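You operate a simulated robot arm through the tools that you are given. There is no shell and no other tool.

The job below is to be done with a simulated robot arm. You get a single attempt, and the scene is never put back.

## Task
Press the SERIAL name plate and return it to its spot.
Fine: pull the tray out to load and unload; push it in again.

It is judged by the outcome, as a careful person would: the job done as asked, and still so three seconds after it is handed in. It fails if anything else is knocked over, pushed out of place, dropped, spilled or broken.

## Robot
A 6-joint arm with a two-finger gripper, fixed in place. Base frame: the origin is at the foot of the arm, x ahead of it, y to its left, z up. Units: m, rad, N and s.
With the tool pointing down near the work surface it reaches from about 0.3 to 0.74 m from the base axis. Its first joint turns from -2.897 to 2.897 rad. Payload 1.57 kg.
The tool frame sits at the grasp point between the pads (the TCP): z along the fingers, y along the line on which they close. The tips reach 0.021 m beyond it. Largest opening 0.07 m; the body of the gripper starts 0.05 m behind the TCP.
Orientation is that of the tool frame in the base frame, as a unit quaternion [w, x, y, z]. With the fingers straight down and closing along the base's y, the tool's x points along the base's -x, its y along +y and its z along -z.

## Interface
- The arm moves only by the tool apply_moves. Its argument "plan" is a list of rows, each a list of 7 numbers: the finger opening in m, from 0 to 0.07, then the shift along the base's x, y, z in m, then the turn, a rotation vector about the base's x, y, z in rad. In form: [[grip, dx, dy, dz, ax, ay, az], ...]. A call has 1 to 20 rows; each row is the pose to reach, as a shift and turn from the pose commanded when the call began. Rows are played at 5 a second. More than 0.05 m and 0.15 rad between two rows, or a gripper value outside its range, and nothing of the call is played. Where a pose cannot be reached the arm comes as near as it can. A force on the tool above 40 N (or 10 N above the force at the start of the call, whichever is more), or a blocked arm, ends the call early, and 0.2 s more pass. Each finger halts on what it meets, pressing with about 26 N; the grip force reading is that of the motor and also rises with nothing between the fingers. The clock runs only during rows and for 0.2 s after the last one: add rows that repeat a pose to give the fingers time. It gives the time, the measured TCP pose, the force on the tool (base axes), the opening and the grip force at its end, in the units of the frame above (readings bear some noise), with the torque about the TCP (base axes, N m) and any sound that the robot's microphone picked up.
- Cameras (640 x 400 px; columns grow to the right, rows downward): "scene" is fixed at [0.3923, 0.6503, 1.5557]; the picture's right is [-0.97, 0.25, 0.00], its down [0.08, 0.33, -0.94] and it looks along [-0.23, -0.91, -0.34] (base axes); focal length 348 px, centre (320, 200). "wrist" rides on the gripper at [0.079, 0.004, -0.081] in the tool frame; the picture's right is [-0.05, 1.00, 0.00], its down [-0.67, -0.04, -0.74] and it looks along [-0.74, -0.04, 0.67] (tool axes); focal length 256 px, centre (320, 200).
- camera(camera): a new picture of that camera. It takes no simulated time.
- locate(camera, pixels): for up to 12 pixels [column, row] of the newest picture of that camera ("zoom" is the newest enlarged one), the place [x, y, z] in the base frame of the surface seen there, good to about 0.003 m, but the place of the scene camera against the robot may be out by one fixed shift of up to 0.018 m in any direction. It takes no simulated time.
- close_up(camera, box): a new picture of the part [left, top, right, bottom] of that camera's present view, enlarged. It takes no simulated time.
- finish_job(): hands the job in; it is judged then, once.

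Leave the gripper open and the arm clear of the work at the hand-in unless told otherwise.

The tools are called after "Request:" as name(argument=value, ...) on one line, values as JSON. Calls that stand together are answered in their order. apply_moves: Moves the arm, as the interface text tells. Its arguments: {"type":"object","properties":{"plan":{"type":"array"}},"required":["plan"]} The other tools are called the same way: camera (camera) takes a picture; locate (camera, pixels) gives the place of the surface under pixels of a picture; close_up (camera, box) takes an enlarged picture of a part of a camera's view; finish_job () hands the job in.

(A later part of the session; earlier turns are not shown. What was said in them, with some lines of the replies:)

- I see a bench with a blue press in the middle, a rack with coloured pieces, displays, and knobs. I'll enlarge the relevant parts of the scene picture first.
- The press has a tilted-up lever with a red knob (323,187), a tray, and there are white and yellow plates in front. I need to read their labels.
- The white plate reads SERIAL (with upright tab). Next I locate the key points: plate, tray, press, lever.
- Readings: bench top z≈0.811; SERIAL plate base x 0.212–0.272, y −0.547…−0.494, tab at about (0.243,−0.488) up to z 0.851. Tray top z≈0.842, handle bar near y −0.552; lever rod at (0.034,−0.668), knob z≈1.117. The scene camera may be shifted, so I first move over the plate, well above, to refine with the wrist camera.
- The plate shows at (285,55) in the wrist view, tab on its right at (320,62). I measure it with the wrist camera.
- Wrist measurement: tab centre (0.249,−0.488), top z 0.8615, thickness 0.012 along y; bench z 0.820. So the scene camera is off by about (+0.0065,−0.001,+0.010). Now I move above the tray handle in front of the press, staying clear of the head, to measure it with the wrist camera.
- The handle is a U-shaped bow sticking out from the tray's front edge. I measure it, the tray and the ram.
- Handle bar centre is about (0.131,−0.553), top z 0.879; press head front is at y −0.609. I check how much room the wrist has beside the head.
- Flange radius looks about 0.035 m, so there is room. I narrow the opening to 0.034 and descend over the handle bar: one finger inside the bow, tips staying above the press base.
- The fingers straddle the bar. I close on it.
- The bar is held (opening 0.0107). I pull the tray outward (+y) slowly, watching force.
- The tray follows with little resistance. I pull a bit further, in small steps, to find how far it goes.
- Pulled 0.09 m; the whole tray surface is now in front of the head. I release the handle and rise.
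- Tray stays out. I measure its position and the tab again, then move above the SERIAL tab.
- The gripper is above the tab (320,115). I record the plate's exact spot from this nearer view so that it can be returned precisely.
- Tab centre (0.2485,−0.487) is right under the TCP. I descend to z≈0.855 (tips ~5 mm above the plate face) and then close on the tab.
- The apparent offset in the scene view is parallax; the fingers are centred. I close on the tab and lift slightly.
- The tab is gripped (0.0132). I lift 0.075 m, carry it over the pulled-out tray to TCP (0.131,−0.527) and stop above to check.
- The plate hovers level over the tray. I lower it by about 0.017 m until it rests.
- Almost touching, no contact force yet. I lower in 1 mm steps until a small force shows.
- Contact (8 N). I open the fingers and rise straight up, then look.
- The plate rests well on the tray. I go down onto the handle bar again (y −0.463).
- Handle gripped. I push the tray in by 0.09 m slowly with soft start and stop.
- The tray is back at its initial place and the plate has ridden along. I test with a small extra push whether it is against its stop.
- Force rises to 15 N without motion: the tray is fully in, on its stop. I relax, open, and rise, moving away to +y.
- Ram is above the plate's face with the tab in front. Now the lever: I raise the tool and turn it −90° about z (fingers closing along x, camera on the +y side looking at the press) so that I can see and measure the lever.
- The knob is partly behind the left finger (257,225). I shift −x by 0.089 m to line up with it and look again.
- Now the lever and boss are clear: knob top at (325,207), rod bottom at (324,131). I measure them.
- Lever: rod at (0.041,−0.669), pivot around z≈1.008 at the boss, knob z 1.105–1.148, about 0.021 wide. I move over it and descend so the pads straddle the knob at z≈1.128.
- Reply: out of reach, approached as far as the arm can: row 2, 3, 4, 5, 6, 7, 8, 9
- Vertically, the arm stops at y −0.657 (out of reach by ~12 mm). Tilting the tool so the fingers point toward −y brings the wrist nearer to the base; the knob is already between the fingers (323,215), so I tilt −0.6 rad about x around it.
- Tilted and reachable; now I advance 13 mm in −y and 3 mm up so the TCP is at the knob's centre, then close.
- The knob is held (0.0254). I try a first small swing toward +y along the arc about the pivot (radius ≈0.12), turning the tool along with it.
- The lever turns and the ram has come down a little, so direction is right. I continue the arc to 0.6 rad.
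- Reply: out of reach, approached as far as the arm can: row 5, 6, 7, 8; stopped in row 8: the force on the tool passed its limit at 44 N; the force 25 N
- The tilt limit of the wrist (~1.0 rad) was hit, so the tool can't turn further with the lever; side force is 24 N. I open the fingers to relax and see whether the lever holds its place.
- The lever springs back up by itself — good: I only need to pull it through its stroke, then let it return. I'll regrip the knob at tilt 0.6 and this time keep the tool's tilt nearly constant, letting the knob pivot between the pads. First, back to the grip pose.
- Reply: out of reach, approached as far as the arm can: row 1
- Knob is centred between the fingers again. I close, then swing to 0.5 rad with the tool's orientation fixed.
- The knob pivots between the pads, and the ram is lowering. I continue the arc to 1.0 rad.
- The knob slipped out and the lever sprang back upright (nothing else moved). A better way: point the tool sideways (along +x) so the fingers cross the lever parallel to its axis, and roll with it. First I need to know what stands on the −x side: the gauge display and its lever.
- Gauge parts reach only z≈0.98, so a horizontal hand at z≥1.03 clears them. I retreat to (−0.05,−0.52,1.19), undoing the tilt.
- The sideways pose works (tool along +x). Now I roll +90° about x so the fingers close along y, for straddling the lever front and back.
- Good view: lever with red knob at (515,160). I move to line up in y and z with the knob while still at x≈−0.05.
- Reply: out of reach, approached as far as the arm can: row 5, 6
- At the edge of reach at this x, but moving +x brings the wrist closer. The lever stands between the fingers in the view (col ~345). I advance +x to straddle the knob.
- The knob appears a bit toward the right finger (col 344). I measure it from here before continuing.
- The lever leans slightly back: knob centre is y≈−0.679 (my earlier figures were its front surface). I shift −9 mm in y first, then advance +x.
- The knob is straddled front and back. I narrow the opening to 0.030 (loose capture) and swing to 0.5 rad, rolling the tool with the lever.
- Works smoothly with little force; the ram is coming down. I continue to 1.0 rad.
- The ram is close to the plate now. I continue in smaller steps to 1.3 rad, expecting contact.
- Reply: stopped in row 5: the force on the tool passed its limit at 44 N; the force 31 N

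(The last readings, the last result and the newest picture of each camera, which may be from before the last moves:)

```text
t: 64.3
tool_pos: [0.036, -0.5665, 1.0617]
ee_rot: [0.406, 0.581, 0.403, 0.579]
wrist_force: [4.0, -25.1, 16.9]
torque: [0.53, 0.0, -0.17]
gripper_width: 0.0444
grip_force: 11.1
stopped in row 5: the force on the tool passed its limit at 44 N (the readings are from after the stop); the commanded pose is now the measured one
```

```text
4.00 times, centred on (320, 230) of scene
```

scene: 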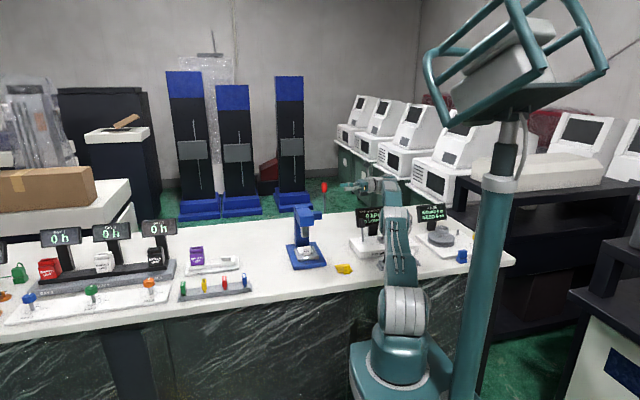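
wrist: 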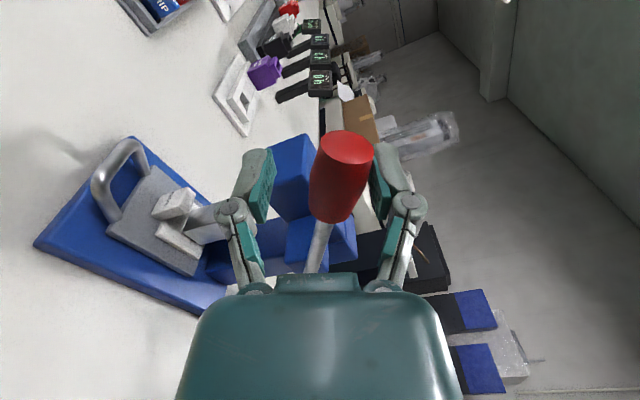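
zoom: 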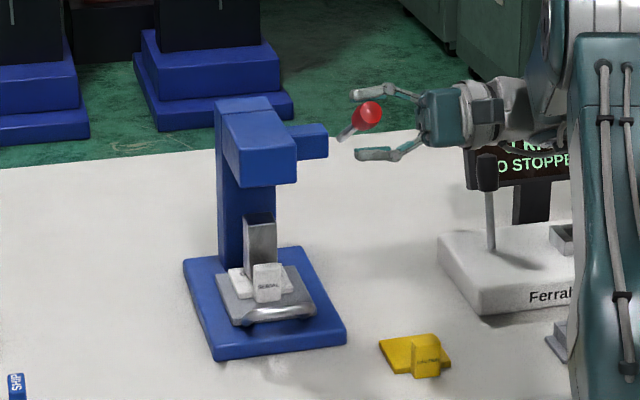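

A firm stop: 44 N, lever at ~1.1 rad, the rear finger pushed back. I look closely at whether the ram rests on the plate.

Request:
close_up(camera="wrist", box=[80, 120, 260, 300])

Request:
close_up(camera="scene", box=[315, 225, 345, 265])

Request:
close_up(camera="scene", box=[320, 225, 355, 265])

Request:
close_up(camera="scene", box=[310, 225, 355, 270])

Request:
close_up(camera="scene", box=[290, 225, 340, 270])

```text
2.22 times, centred on (170, 210) of wrist
```

zoom: 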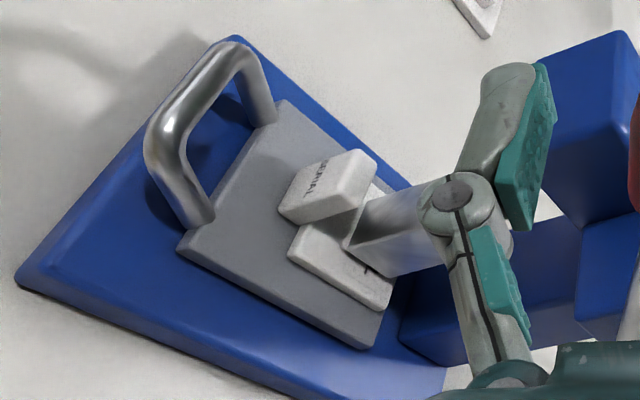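

```text
10.00 times, centred on (330, 245) of scene
```

zoom: 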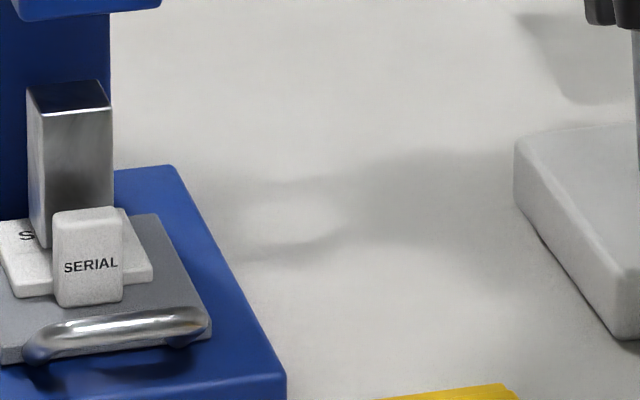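

```text
10.00 times, centred on (338, 245) of scene
```

zoom: 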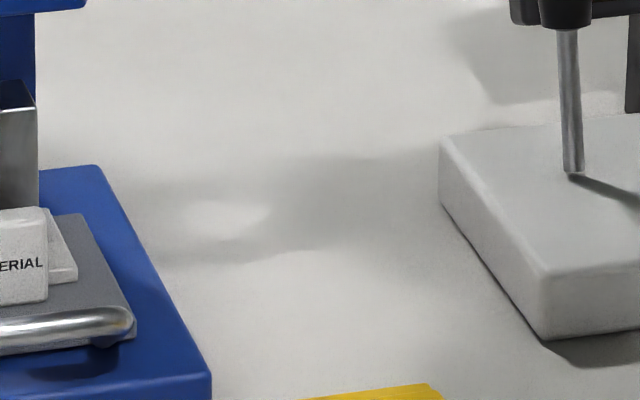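

```text
8.89 times, centred on (332, 248) of scene
```

zoom: 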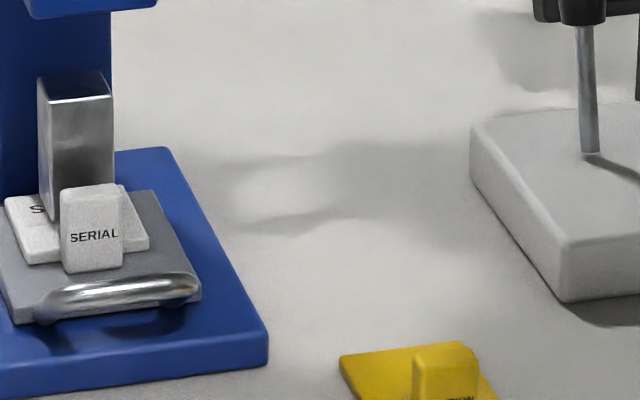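

```text
8.89 times, centred on (315, 248) of scene
```

zoom: 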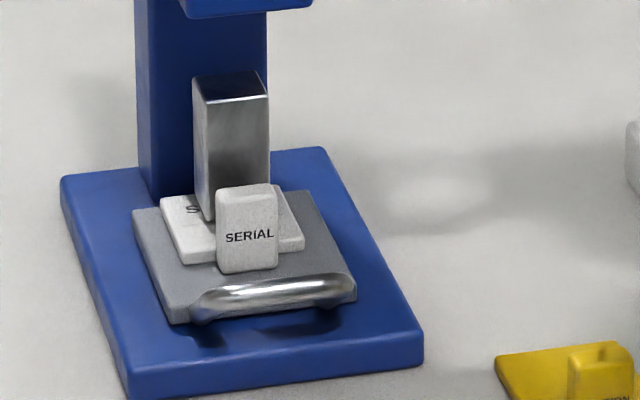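

The plate's face now bears the letters ("S…" beside the ram), and the ram sits on it: it is pressed. I bring the lever back up along the reversed arc, still loosely captured.

Request:
apply_moves(plan=[[0.036, 0, -0.0039, 0.0046, 0.12, 0, 0], [0.036, 0, -0.0102, 0.0143, 0.22, 0, 0], [0.036, 0, -0.0175, 0.0233, 0.32, 0, 0], [0.036, 0, -0.0257, 0.0315, 0.42, 0, 0], [0.036, 0, -0.0346, 0.0389, 0.52, 0, 0], [0.036, 0, -0.0443, 0.0453, 0.62, 0, 0], [0.036, 0, -0.0545, 0.0508, 0.72, 0, 0], [0.036, 0, -0.0652, 0.0552, 0.82, 0, 0], [0.036, 0, -0.0763, 0.0585, 0.92, 0, 0], [0.036, 0, -0.0877, 0.0607, 1.02, 0, 0], [0.036, 0, -0.0993, 0.0617, 1.12, 0, 0], [0.036, 0, -0.1109, 0.0617, 1.22, 0, 0], [0.045, 0, -0.1109, 0.0617, 1.22, 0, 0]])

Request:
camera(camera="wrist")

Request:
close_up(camera="scene", box=[270, 170, 370, 280])

Request:
close_up(camera="scene", box=[290, 230, 340, 270])

```text
t: 67.1
tool_pos: [0.0358, -0.6756, 1.122]
ee_rot: [-0.003, 0.708, -0.003, 0.707]
wrist_force: [0.4, -0.4, -0.4]
torque: [0.0, 0.02, 0.02]
gripper_width: 0.0449
grip_force: 0.0
```

```text
taken
```

wrist: 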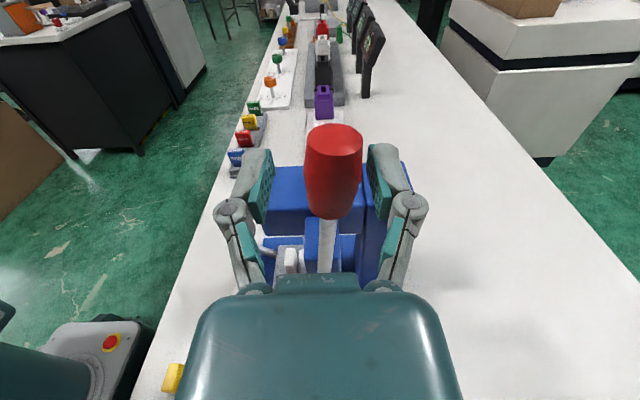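

```text
3.64 times, centred on (320, 225) of scene
```

zoom: 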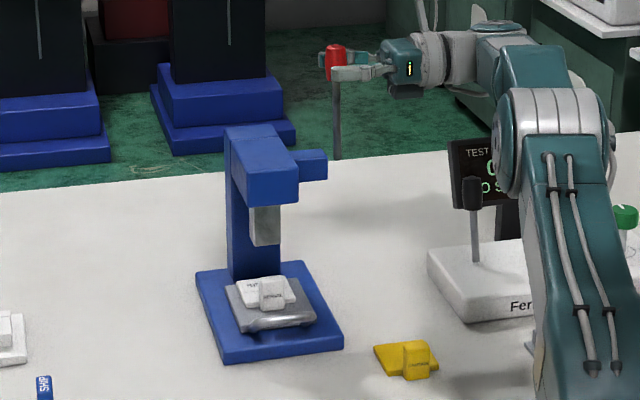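

```text
10.00 times, centred on (315, 250) of scene
```

zoom: 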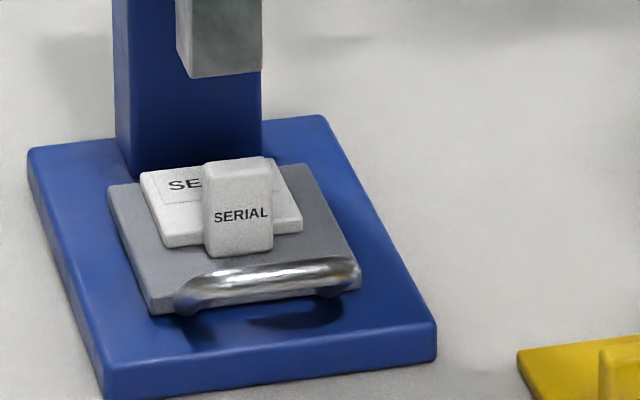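

Lever is upright, the ram is up, and the plate is stamped. I open wider, withdraw in −x, and go back to the earlier retreat point.

Request:
apply_moves(plan=[[0.055, 0, -0.002, 0, 0, 0, 0], [0.055, 0, -0.002, 0, 0, 0, 0], [0.055, -0.015, -0.002, 0, 0, 0, 0], [0.055, -0.035, 0.0, 0, 0, 0, 0], [0.055, -0.06, 0.004, 0, 0, 0, 0], [0.055, -0.086, 0.012, 0.005, 0, 0, 0], [0.055, -0.086, 0.045, 0.02, 0, 0, 0], [0.055, -0.086, 0.08, 0.035, 0, 0, 0], [0.055, -0.086, 0.115, 0.05, 0, 0, 0], [0.055, -0.086, 0.15, 0.065, 0, 0, 0], [0.055, -0.086, 0.157, 0.071, 0, 0, 0], [0.055, -0.086, 0.157, 0.071, 0, 0, 0]])

Request:
apply_moves(plan=[[0.034, 0, 0, 0, -0.1428, 0, 0], [0.034, 0, 0, 0, -0.2856, 0, 0], [0.034, 0, 0, 0, -0.4284, 0, 0], [0.034, 0, 0, 0, -0.5712, 0, 0], [0.034, 0, 0, 0, -0.714, 0, 0], [0.034, 0, 0, 0, -0.8568, 0, 0], [0.034, 0, 0, 0, -0.9996, 0, 0], [0.034, 0, 0, 0, -1.1424, 0, 0], [0.034, 0, 0, 0, -1.2852, 0, 0], [0.034, 0, 0, 0, -1.428, 0, 0], [0.034, 0, 0, 0, -1.5708, 0, 0], [0.034, 0, 0, 0, -1.5708, 0, 0]])

Request:
apply_moves(plan=[[0.034, 0, 0, 0, 0, 0.1428, 0], [0.034, 0, 0, 0, 0, 0.2856, 0], [0.034, 0, 0, 0, 0, 0.4284, 0], [0.034, 0, 0, 0, 0, 0.5712, 0], [0.034, 0, 0, 0, 0, 0.714, 0], [0.034, 0, 0, 0, 0, 0.8568, 0], [0.034, 0, 0, 0, 0, 0.9996, 0], [0.034, 0, 0, 0, 0, 1.1424, 0], [0.034, 0, 0, 0, 0, 1.2852, 0], [0.034, 0, 0, 0, 0, 1.428, 0], [0.034, 0, 0, 0, 0, 1.5708, 0], [0.034, 0, 0, 0, 0, 1.5708, 0]])

Request:
camera(camera="scene")

```text
t: 69.7
tool_pos: [-0.0498, -0.518, 1.1916]
ee_rot: [-0.003, 0.708, -0.002, 0.707]
wrist_force: [0.6, -0.3, -0.3]
torque: [-0.01, -0.01, -0.01]
gripper_width: 0.055
grip_force: 0.2
```

```text
t: 72.3
tool_pos: [-0.0505, -0.5181, 1.193]
ee_rot: [0.499, 0.501, 0.498, 0.501]
wrist_force: [-0.9, -0.9, -0.9]
torque: [0.01, 0.0, -0.01]
gripper_width: 0.0337
grip_force: 0.1
```

```text
t: 74.9
tool_pos: [-0.0495, -0.5171, 1.1934]
ee_rot: [0.0, 0.709, 0.706, -0.001]
wrist_force: [-0.1, -0.1, -0.2]
torque: [0.0, 0.0, -0.04]
gripper_width: 0.0339
grip_force: 0.2
```

```text
taken
```

scene: 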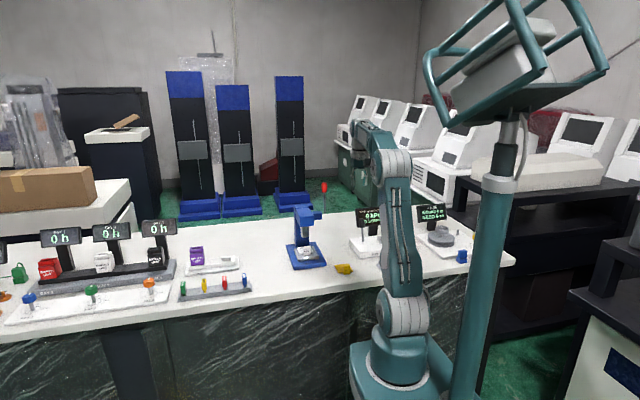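

All as before; the lever stands upright. I turn +90° about z back to the first orientation while moving above the area in front of the tray.

Request:
apply_moves(plan=[[0.034, 0.015, 0.003, 0, 0, 0, 0.1428], [0.034, 0.03, 0.006, 0, 0, 0, 0.2856], [0.034, 0.045, 0.009, 0, 0, 0, 0.4284], [0.034, 0.06, 0.012, -0.01, 0, 0, 0.5712], [0.034, 0.075, 0.015, -0.02, 0, 0, 0.714], [0.034, 0.09, 0.017, -0.03, 0, 0, 0.8568], [0.034, 0.105, 0.017, -0.04, 0, 0, 0.9996], [0.034, 0.12, 0.017, -0.055, 0, 0, 1.1424], [0.034, 0.135, 0.017, -0.07, 0, 0, 1.2852], [0.034, 0.15, 0.017, -0.085, 0, 0, 1.428], [0.034, 0.165, 0.017, -0.1, 0, 0, 1.5708], [0.034, 0.18, 0.017, -0.12, 0, 0, 1.5708], [0.034, 0.18, 0.017, -0.12, 0, 0, 1.5708]])

Request:
camera(camera="wrist")

```text
t: 77.7
tool_pos: [0.1316, -0.5001, 1.0723]
ee_rot: [0.001, 0.004, 1.0, 0.0]
wrist_force: [-0.5, 0.4, 0.3]
torque: [0.02, 0.0, 0.02]
gripper_width: 0.034
grip_force: 0.0
```

```text
taken
```

wrist: 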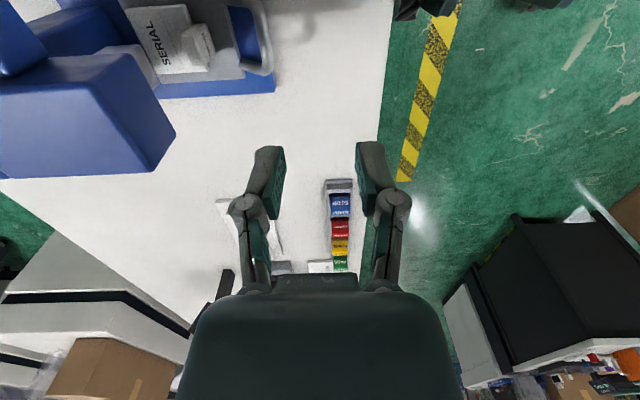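

The plate face clearly reads SERIAL. I descend onto the handle bar again (reverse of the earlier exit path) and grip it.

Request:
apply_moves(plan=[[0.034, 0, -0.008, -0.03, 0, 0, 0.008], [0.034, 0, -0.018, -0.07, 0, 0, 0.008], [0.034, 0, -0.028, -0.11, 0, 0, 0.008], [0.034, 0, -0.04, -0.15, 0, 0, 0.008], [0.034, 0, -0.054, -0.175, 0, 0, 0.008], [0.034, 0, -0.054, -0.19, 0, 0, 0.008], [0.034, 0, -0.054, -0.2015, 0, 0, 0.008], [0.034, 0, -0.054, -0.2015, 0, 0, 0.008]])

Request:
camera(camera="wrist")

```text
t: 79.5
tool_pos: [0.1306, -0.5534, 0.8708]
ee_rot: [0.002, 0.0, 1.0, 0.0]
wrist_force: [0.1, 0.1, -0.9]
torque: [0.0, -0.01, -0.01]
gripper_width: 0.0337
grip_force: 0.1
```

```text
taken
```

wrist: 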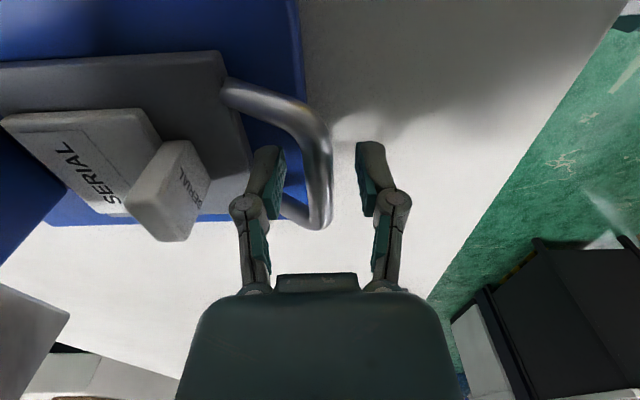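

Fingers straddle the bar. I close and pull the tray out 0.09 m with a soft start and stop.

Request:
apply_moves(plan=[[0.0, 0, 0, 0, 0, 0, 0], [0.0, 0, 0, 0, 0, 0, 0], [0.0, 0, 0, 0, 0, 0, 0], [0.0, 0, 0.003, 0, 0, 0, 0], [0.0, 0, 0.008, 0, 0, 0, 0], [0.0, 0, 0.014, 0, 0, 0, 0], [0.0, 0, 0.021, 0, 0, 0, 0], [0.0, 0, 0.029, 0, 0, 0, 0], [0.0, 0, 0.037, 0, 0, 0, 0], [0.0, 0, 0.045, 0, 0, 0, 0], [0.0, 0, 0.053, 0, 0, 0, 0], [0.0, 0, 0.061, 0, 0, 0, 0], [0.0, 0, 0.069, 0, 0, 0, 0], [0.0, 0, 0.076, 0, 0, 0, 0], [0.0, 0, 0.082, 0, 0, 0, 0], [0.0, 0, 0.087, 0, 0, 0, 0], [0.0, 0, 0.09, 0, 0, 0, 0], [0.0, 0, 0.09, 0, 0, 0, 0]])

Request:
apply_moves(plan=[[0.034, 0, 0, 0, 0, 0, 0], [0.034, 0, 0, 0, 0, 0, 0], [0.034, 0, 0, 0.02, 0, 0, 0], [0.034, 0, 0, 0.05, 0, 0, 0], [0.034, 0, 0, 0.09, 0, 0, 0], [0.034, 0, 0, 0.117, 0, 0, 0], [0.034, 0, 0, 0.117, 0, 0, 0]])

Request:
camera(camera="wrist")

Request:
close_up(camera="scene", box=[270, 200, 360, 290])

```text
t: 83.3
tool_pos: [0.1316, -0.4647, 0.8717]
ee_rot: [0.001, 0.0, 1.0, 0.0]
wrist_force: [10.0, 1.1, 4.0]
torque: [-0.01, -0.01, 0.35]
gripper_width: 0.011
grip_force: 31.8
```

```text
t: 84.9
tool_pos: [0.1312, -0.4649, 0.9885]
ee_rot: [0.0, -0.001, 1.0, 0.0]
wrist_force: [0.1, 0.1, 0.1]
torque: [-0.03, 0.03, 0.02]
gripper_width: 0.034
grip_force: 0.0
```

```text
taken
```

wrist: 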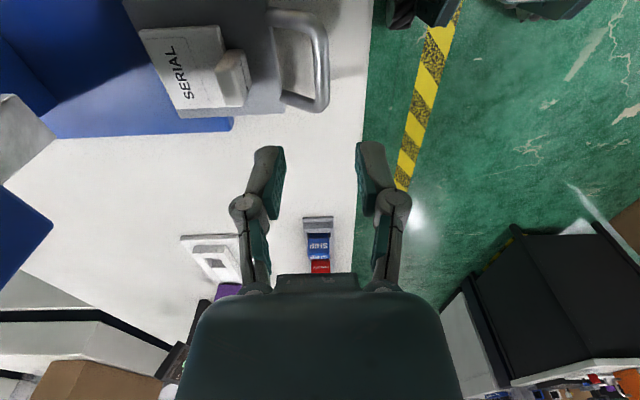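

```text
4.44 times, centred on (315, 245) of scene
```

zoom: 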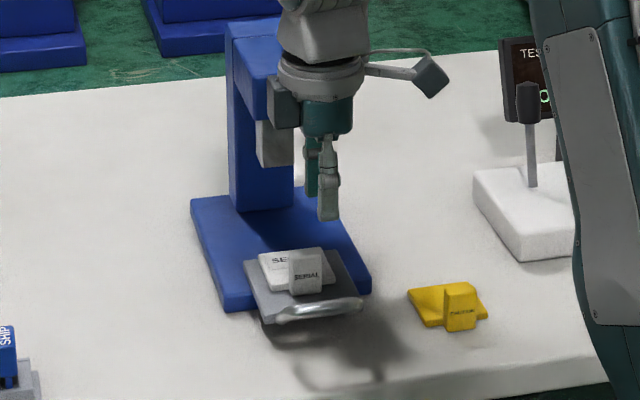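

The tray is out with the stamped plate on it. I measure the tab position now.

Request:
locate(camera="wrist", pixels=[[142, 36], [217, 30], [184, 112], [224, 106], [225, 55], [240, 55], [230, 100], [247, 88], [237, 70], [232, 85]])

Request:
close_up(camera="wrist", box=[120, 0, 340, 140])

```text
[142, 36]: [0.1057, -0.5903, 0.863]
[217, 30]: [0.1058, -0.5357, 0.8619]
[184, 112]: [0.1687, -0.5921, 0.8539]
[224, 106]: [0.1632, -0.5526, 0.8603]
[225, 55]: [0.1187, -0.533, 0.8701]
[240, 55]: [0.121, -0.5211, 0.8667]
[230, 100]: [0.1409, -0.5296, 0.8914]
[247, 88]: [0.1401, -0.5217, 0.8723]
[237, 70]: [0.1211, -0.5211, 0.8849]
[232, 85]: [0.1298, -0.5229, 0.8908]
```

```text
2.86 times, centred on (230, 70) of wrist
```

zoom: 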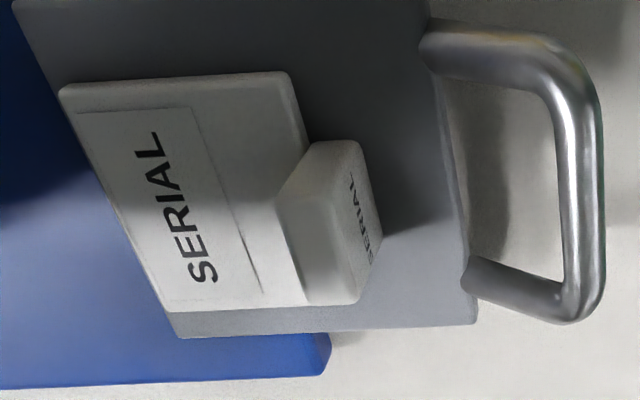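

The tab centre is (0.131,−0.527), same as where I set it. I go over it, descend to z≈0.888, and grip.

Request:
apply_moves(plan=[[0.034, 0, -0.03, 0, 0, 0, 0], [0.034, 0, -0.0622, 0, 0, 0, 0], [0.034, 0, -0.0622, -0.03, 0, 0, 0], [0.034, 0, -0.0622, -0.06, 0, 0, 0], [0.034, 0, -0.0622, -0.085, 0, 0, 0], [0.034, 0, -0.0622, -0.1005, 0, 0, 0], [0.034, 0, -0.0622, -0.1005, 0, 0, 0], [0.0, 0, -0.0622, -0.1005, 0, 0, 0], [0.0, 0, -0.0622, -0.1005, 0, 0, 0], [0.0, 0, -0.0622, -0.1005, 0, 0, 0]])

Request:
close_up(camera="scene", box=[280, 230, 350, 280])

```text
t: 87.1
tool_pos: [0.1302, -0.5254, 0.8883]
ee_rot: [0.001, -0.001, 1.0, 0.0]
wrist_force: [0.3, -0.3, 6.0]
torque: [-0.01, 0.01, -0.03]
gripper_width: 0.0136
grip_force: 26.1
```

```text
8.00 times, centred on (315, 255) of scene
```

zoom: 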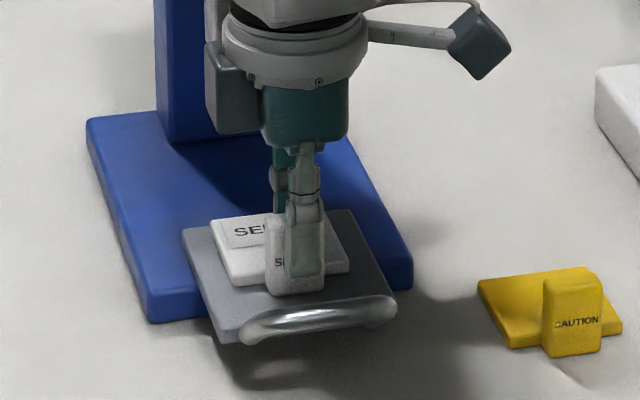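

Gripped (0.0136). I lift, carry it back above its spot, and stop a few mm above the bench.

Request:
apply_moves(plan=[[0.0, 0, 0, 0.01, 0, 0, 0], [0.0, 0, 0, 0.03, 0, 0, 0], [0.0, 0, 0, 0.045, 0, 0, 0], [0.0, 0.025, 0.008, 0.045, 0, 0, 0], [0.0, 0.055, 0.018, 0.045, 0, 0, 0], [0.0, 0.085, 0.028, 0.045, 0, 0, 0], [0.0, 0.11, 0.036, 0.045, 0, 0, 0], [0.0, 0.118, 0.0388, 0.045, 0, 0, 0], [0.0, 0.118, 0.0388, 0.02, 0, 0, 0], [0.0, 0.118, 0.0388, -0.005, 0, 0, 0], [0.0, 0.118, 0.0388, -0.02, 0, 0, 0], [0.0, 0.118, 0.0388, -0.027, 0, 0, 0], [0.0, 0.118, 0.0388, -0.027, 0, 0, 0], [0.0, 0.118, 0.0388, -0.027, 0, 0, 0]])

Request:
camera(camera="wrist")

Request:
close_up(camera="scene", box=[260, 245, 310, 290])

```text
t: 90.1
tool_pos: [0.2496, -0.4882, 0.8599]
ee_rot: [0.0, -0.001, 1.0, -0.001]
wrist_force: [-1.3, -0.4, -0.2]
torque: [0.01, -0.01, -0.03]
gripper_width: 0.0139
grip_force: 25.3
```

```text
taken
```

wrist: 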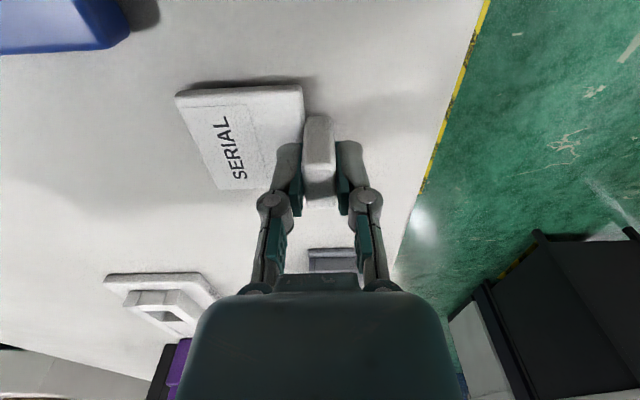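

```text
8.89 times, centred on (285, 268) of scene
```

zoom: 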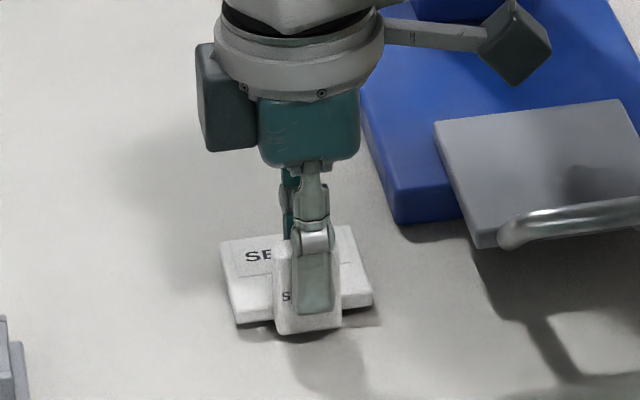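

Position (0.2496,−0.4882) matches the original spot. I lower in millimetre steps to contact.

Request:
apply_moves(plan=[[0.0, -0.0003, 0.0003, -0.002, 0, 0, 0], [0.0, -0.0003, 0.0003, -0.0035, 0, 0, 0], [0.0, -0.0003, 0.0003, -0.0035, 0, 0, 0]])

Request:
apply_moves(plan=[[0.0, 0, 0, -0.001, 0, 0, 0], [0.0, 0, 0, -0.001, 0, 0, 0]])

```text
t: 90.9
tool_pos: [0.2492, -0.4878, 0.8567]
ee_rot: [0.001, -0.001, 1.0, 0.0]
wrist_force: [0.0, 0.2, -0.6]
torque: [-0.01, 0.0, -0.01]
gripper_width: 0.0137
grip_force: 25.9
```

```text
t: 91.5
tool_pos: [0.2484, -0.4875, 0.8569]
ee_rot: [0.001, 0.0, 1.0, 0.0]
wrist_force: [0.6, 0.8, 0.3]
torque: [-0.04, -0.03, -0.01]
gripper_width: 0.0136
grip_force: 25.7
```

Not touching yet; one more millimetre step.

Request:
apply_moves(plan=[[0.0, 0, 0, -0.0008, 0, 0, 0], [0.0, 0, 0, -0.0008, 0, 0, 0]])

```text
t: 92.1
tool_pos: [0.2489, -0.4869, 0.8565]
ee_rot: [0.001, -0.001, 1.0, -0.001]
wrist_force: [0.2, 1.2, 10.3]
torque: [0.01, 0.03, 0.01]
gripper_width: 0.0136
grip_force: 25.2
```

Contact (10 N). I release, rise straight up, and compare the plate's position with the original.

Request:
apply_moves(plan=[[0.034, 0, 0, 0.0006, 0, 0, 0], [0.034, 0, 0, 0.0006, 0, 0, 0], [0.034, 0, 0, 0.015, 0, 0, 0], [0.034, 0, 0, 0.0435, 0, 0, 0], [0.034, 0, 0, 0.0435, 0, 0, 0]])

Request:
camera(camera="wrist")

Request:
close_up(camera="scene", box=[270, 265, 300, 285])

Request:
locate(camera="wrist", pixels=[[208, 60], [304, 54], [307, 142], [236, 143], [312, 83], [327, 82], [314, 146], [330, 146], [320, 130]])

Request:
close_up(camera="wrist", box=[190, 30, 350, 160])

```text
t: 93.3
tool_pos: [0.2484, -0.4871, 0.8988]
ee_rot: [0.001, -0.001, 1.0, 0.001]
wrist_force: [-1.1, 0.7, 0.2]
torque: [-0.01, 0.02, 0.0]
gripper_width: 0.034
grip_force: 0.0
```

```text
taken
```

wrist: 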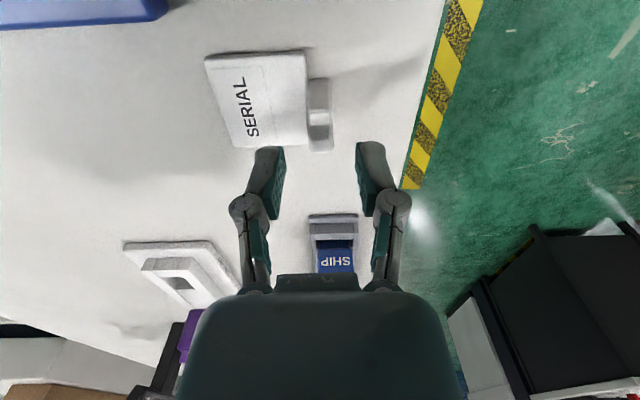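

```text
16.00 times, centred on (285, 275) of scene
```

zoom: 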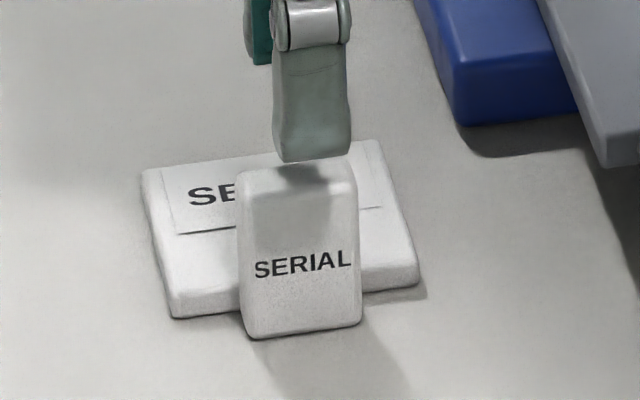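

```text
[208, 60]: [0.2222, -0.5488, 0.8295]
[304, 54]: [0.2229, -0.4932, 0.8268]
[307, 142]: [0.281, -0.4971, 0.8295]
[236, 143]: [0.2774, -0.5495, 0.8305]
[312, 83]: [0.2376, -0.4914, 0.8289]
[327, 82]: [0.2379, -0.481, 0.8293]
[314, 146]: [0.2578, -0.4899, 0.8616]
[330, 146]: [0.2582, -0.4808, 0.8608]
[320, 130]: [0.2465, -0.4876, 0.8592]
```

```text
3.08 times, centred on (270, 95) of wrist
```

zoom: 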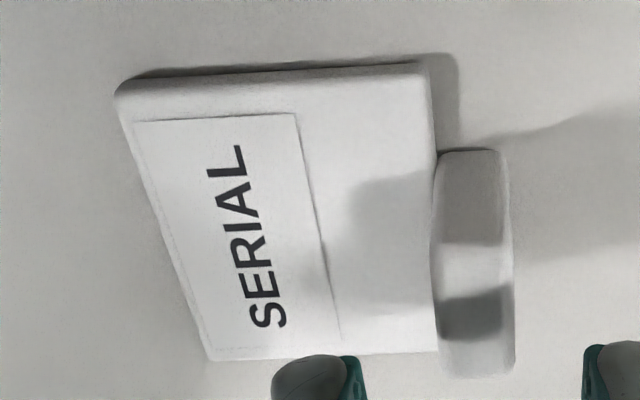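

The plate is back within a fraction of a millimetre of its original place (same scene pixels). Now I push the tray in: rise, move above the handle, descend, and grip.

Request:
apply_moves(plan=[[0.034, 0, 0, 0.03, 0, 0, 0], [0.034, 0, 0, 0.06, 0, 0, 0], [0.034, 0, 0, 0.09, 0, 0, 0], [0.034, -0.04, 0.008, 0.09, 0, 0, 0], [0.034, -0.08, 0.016, 0.09, 0, 0, 0], [0.034, -0.1176, 0.0226, 0.09, 0, 0, 0], [0.034, -0.1176, 0.0226, 0.09, 0, 0, 0], [0.034, -0.1176, 0.0226, 0.05, 0, 0, 0], [0.034, -0.1176, 0.0226, 0.01, 0, 0, 0], [0.034, -0.1176, 0.0226, -0.015, 0, 0, 0], [0.034, -0.1176, 0.0226, -0.028, 0, 0, 0], [0.034, -0.1176, 0.0226, -0.028, 0, 0, 0]])

Request:
camera(camera="wrist")

```text
t: 95.9
tool_pos: [0.1316, -0.4644, 0.8704]
ee_rot: [0.001, -0.001, 1.0, 0.0]
wrist_force: [0.8, 0.6, 0.1]
torque: [0.02, 0.0, 0.0]
gripper_width: 0.0338
grip_force: 0.0
```

```text
taken
```

wrist: 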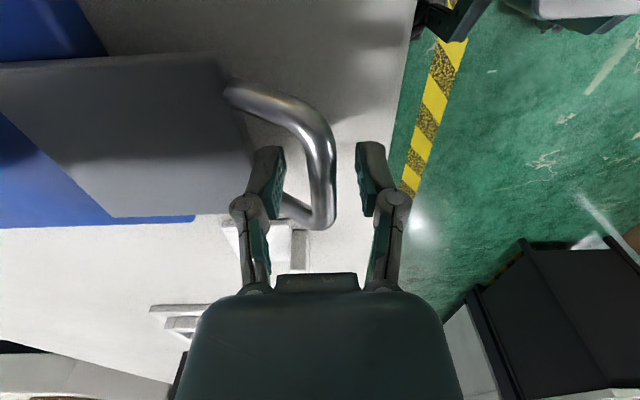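

The bar is between the fingers. I close, push the tray in 0.09 m, plus 2 mm to seat it on its stop.

Request:
apply_moves(plan=[[0.0, 0, 0, 0, 0, 0, 0], [0.0, 0, 0, 0, 0, 0, 0], [0.0, 0, 0, 0, 0, 0, 0], [0.0, 0, -0.004, 0, 0, 0, 0], [0.0, 0, -0.012, 0, 0, 0, 0], [0.0, 0, -0.02, 0, 0, 0, 0], [0.0, 0, -0.028, 0, 0, 0, 0], [0.0, 0, -0.036, 0, 0, 0, 0], [0.0, 0, -0.044, 0, 0, 0, 0], [0.0, 0, -0.052, 0, 0, 0, 0], [0.0, 0, -0.06, 0, 0, 0, 0], [0.0, 0, -0.068, 0, 0, 0, 0], [0.0, 0, -0.076, 0, 0, 0, 0], [0.0, 0, -0.083, 0, 0, 0, 0], [0.0, 0, -0.087, 0, 0, 0, 0], [0.0, 0, -0.09, 0, 0, 0, 0], [0.0, 0, -0.0915, 0, 0, 0, 0], [0.0, 0, -0.0925, 0, 0, 0, 0], [0.0, 0, -0.0925, 0, 0, 0, 0]])

```text
t: 99.9
tool_pos: [0.1314, -0.5542, 0.8709]
ee_rot: [0.0, -0.001, 1.0, 0.001]
wrist_force: [3.7, 10.1, 11.0]
torque: [0.02, -0.23, 0.37]
gripper_width: 0.0105
grip_force: 32.3
```

The tray is on its stop (10 N, y −0.554). I relax, open, and rise away, then check everything.

Request:
apply_moves(plan=[[0.0, 0, 0.002, 0, 0, 0, 0], [0.034, 0, 0.002, 0, 0, 0, 0], [0.034, 0, 0.002, 0, 0, 0, 0], [0.034, 0, 0.003, 0.02, 0, 0, 0], [0.034, 0, 0.012, 0.05, 0, 0, 0], [0.034, 0, 0.022, 0.09, 0, 0, 0], [0.034, 0, 0.035, 0.13, 0, 0, 0], [0.04, 0, 0.055, 0.17, 0, 0, 0], [0.05, 0, 0.08, 0.21, 0, 0, 0], [0.06, 0, 0.11, 0.24, 0, 0, 0], [0.07, 0, 0.14, 0.27, 0, 0, 0], [0.07, 0.02, 0.17, 0.3, 0, 0, 0], [0.07, 0.04, 0.19, 0.33, 0, 0, 0], [0.07, 0.06, 0.2, 0.36, 0, 0, 0], [0.07, 0.06, 0.2, 0.36, 0, 0, 0]])

Request:
camera(camera="scene")

Request:
close_up(camera="scene", box=[260, 170, 360, 290])

Request:
close_up(camera="scene", box=[280, 230, 335, 275])

Request:
close_up(camera="scene", box=[270, 265, 300, 285])

Request:
close_up(camera="scene", box=[340, 190, 500, 290])

```text
t: 103.1
tool_pos: [0.1904, -0.3556, 1.2311]
ee_rot: [0.001, -0.001, 1.0, 0.0]
wrist_force: [0.6, -0.5, 0.5]
torque: [-0.02, 0.03, 0.01]
gripper_width: 0.0701
grip_force: 0.2
```

```text
taken
```

scene: 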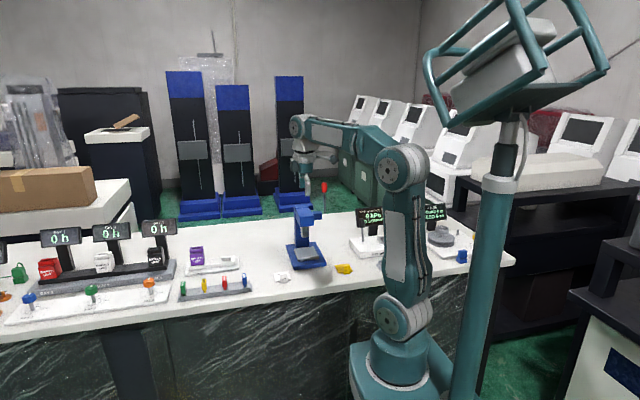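

```text
3.33 times, centred on (310, 230) of scene
```

zoom: 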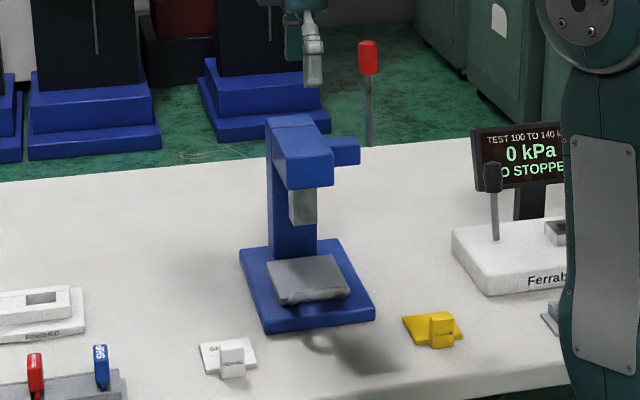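

```text
8.89 times, centred on (308, 252) of scene
```

zoom: 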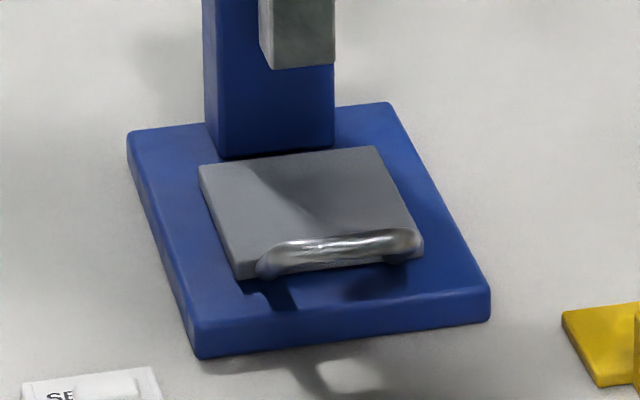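

```text
16.00 times, centred on (285, 275) of scene
```

zoom: 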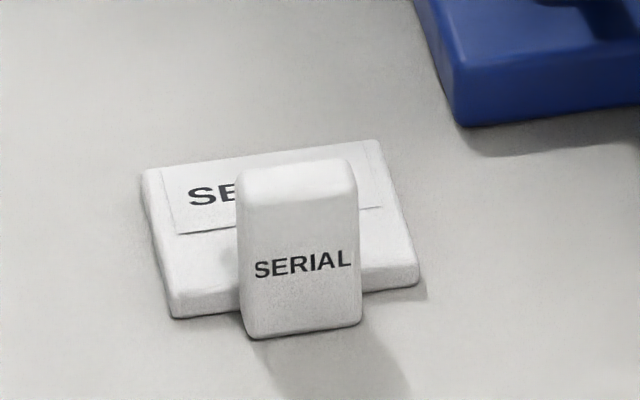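

```text
4.00 times, centred on (420, 240) of scene
```

zoom: 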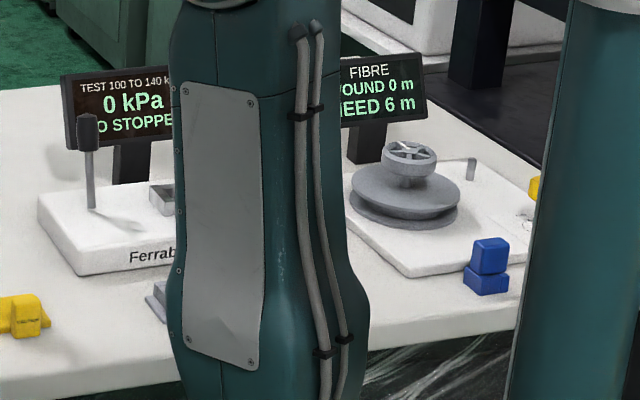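

The tray is fully in, exactly as at the start. The lever and ram are up, and the stamped SERIAL plate is on its original spot. Everything else is unchanged, the gripper is open and the arm is clear. I hand the job in.

Request:
finish_job()

```text
The job is handed in.
```

The SERIAL name plate has been pressed and is back on its spot, to within about a millimetre by the cameras. Its face now reads "SERIAL".

The tray is pushed fully in against its stop, and the lever and ram are back up. In the last pictures, nothing else on the bench had moved. The gripper is open and the arm is clear.

The first two attempts to work the lever failed: the first was stopped by the arm's reach, and on the second the knob slipped out of the grip. Each time the lever sprang back upright and the plate was not marked. On the third attempt I brought the gripper in from the side, and the press went all the way down.
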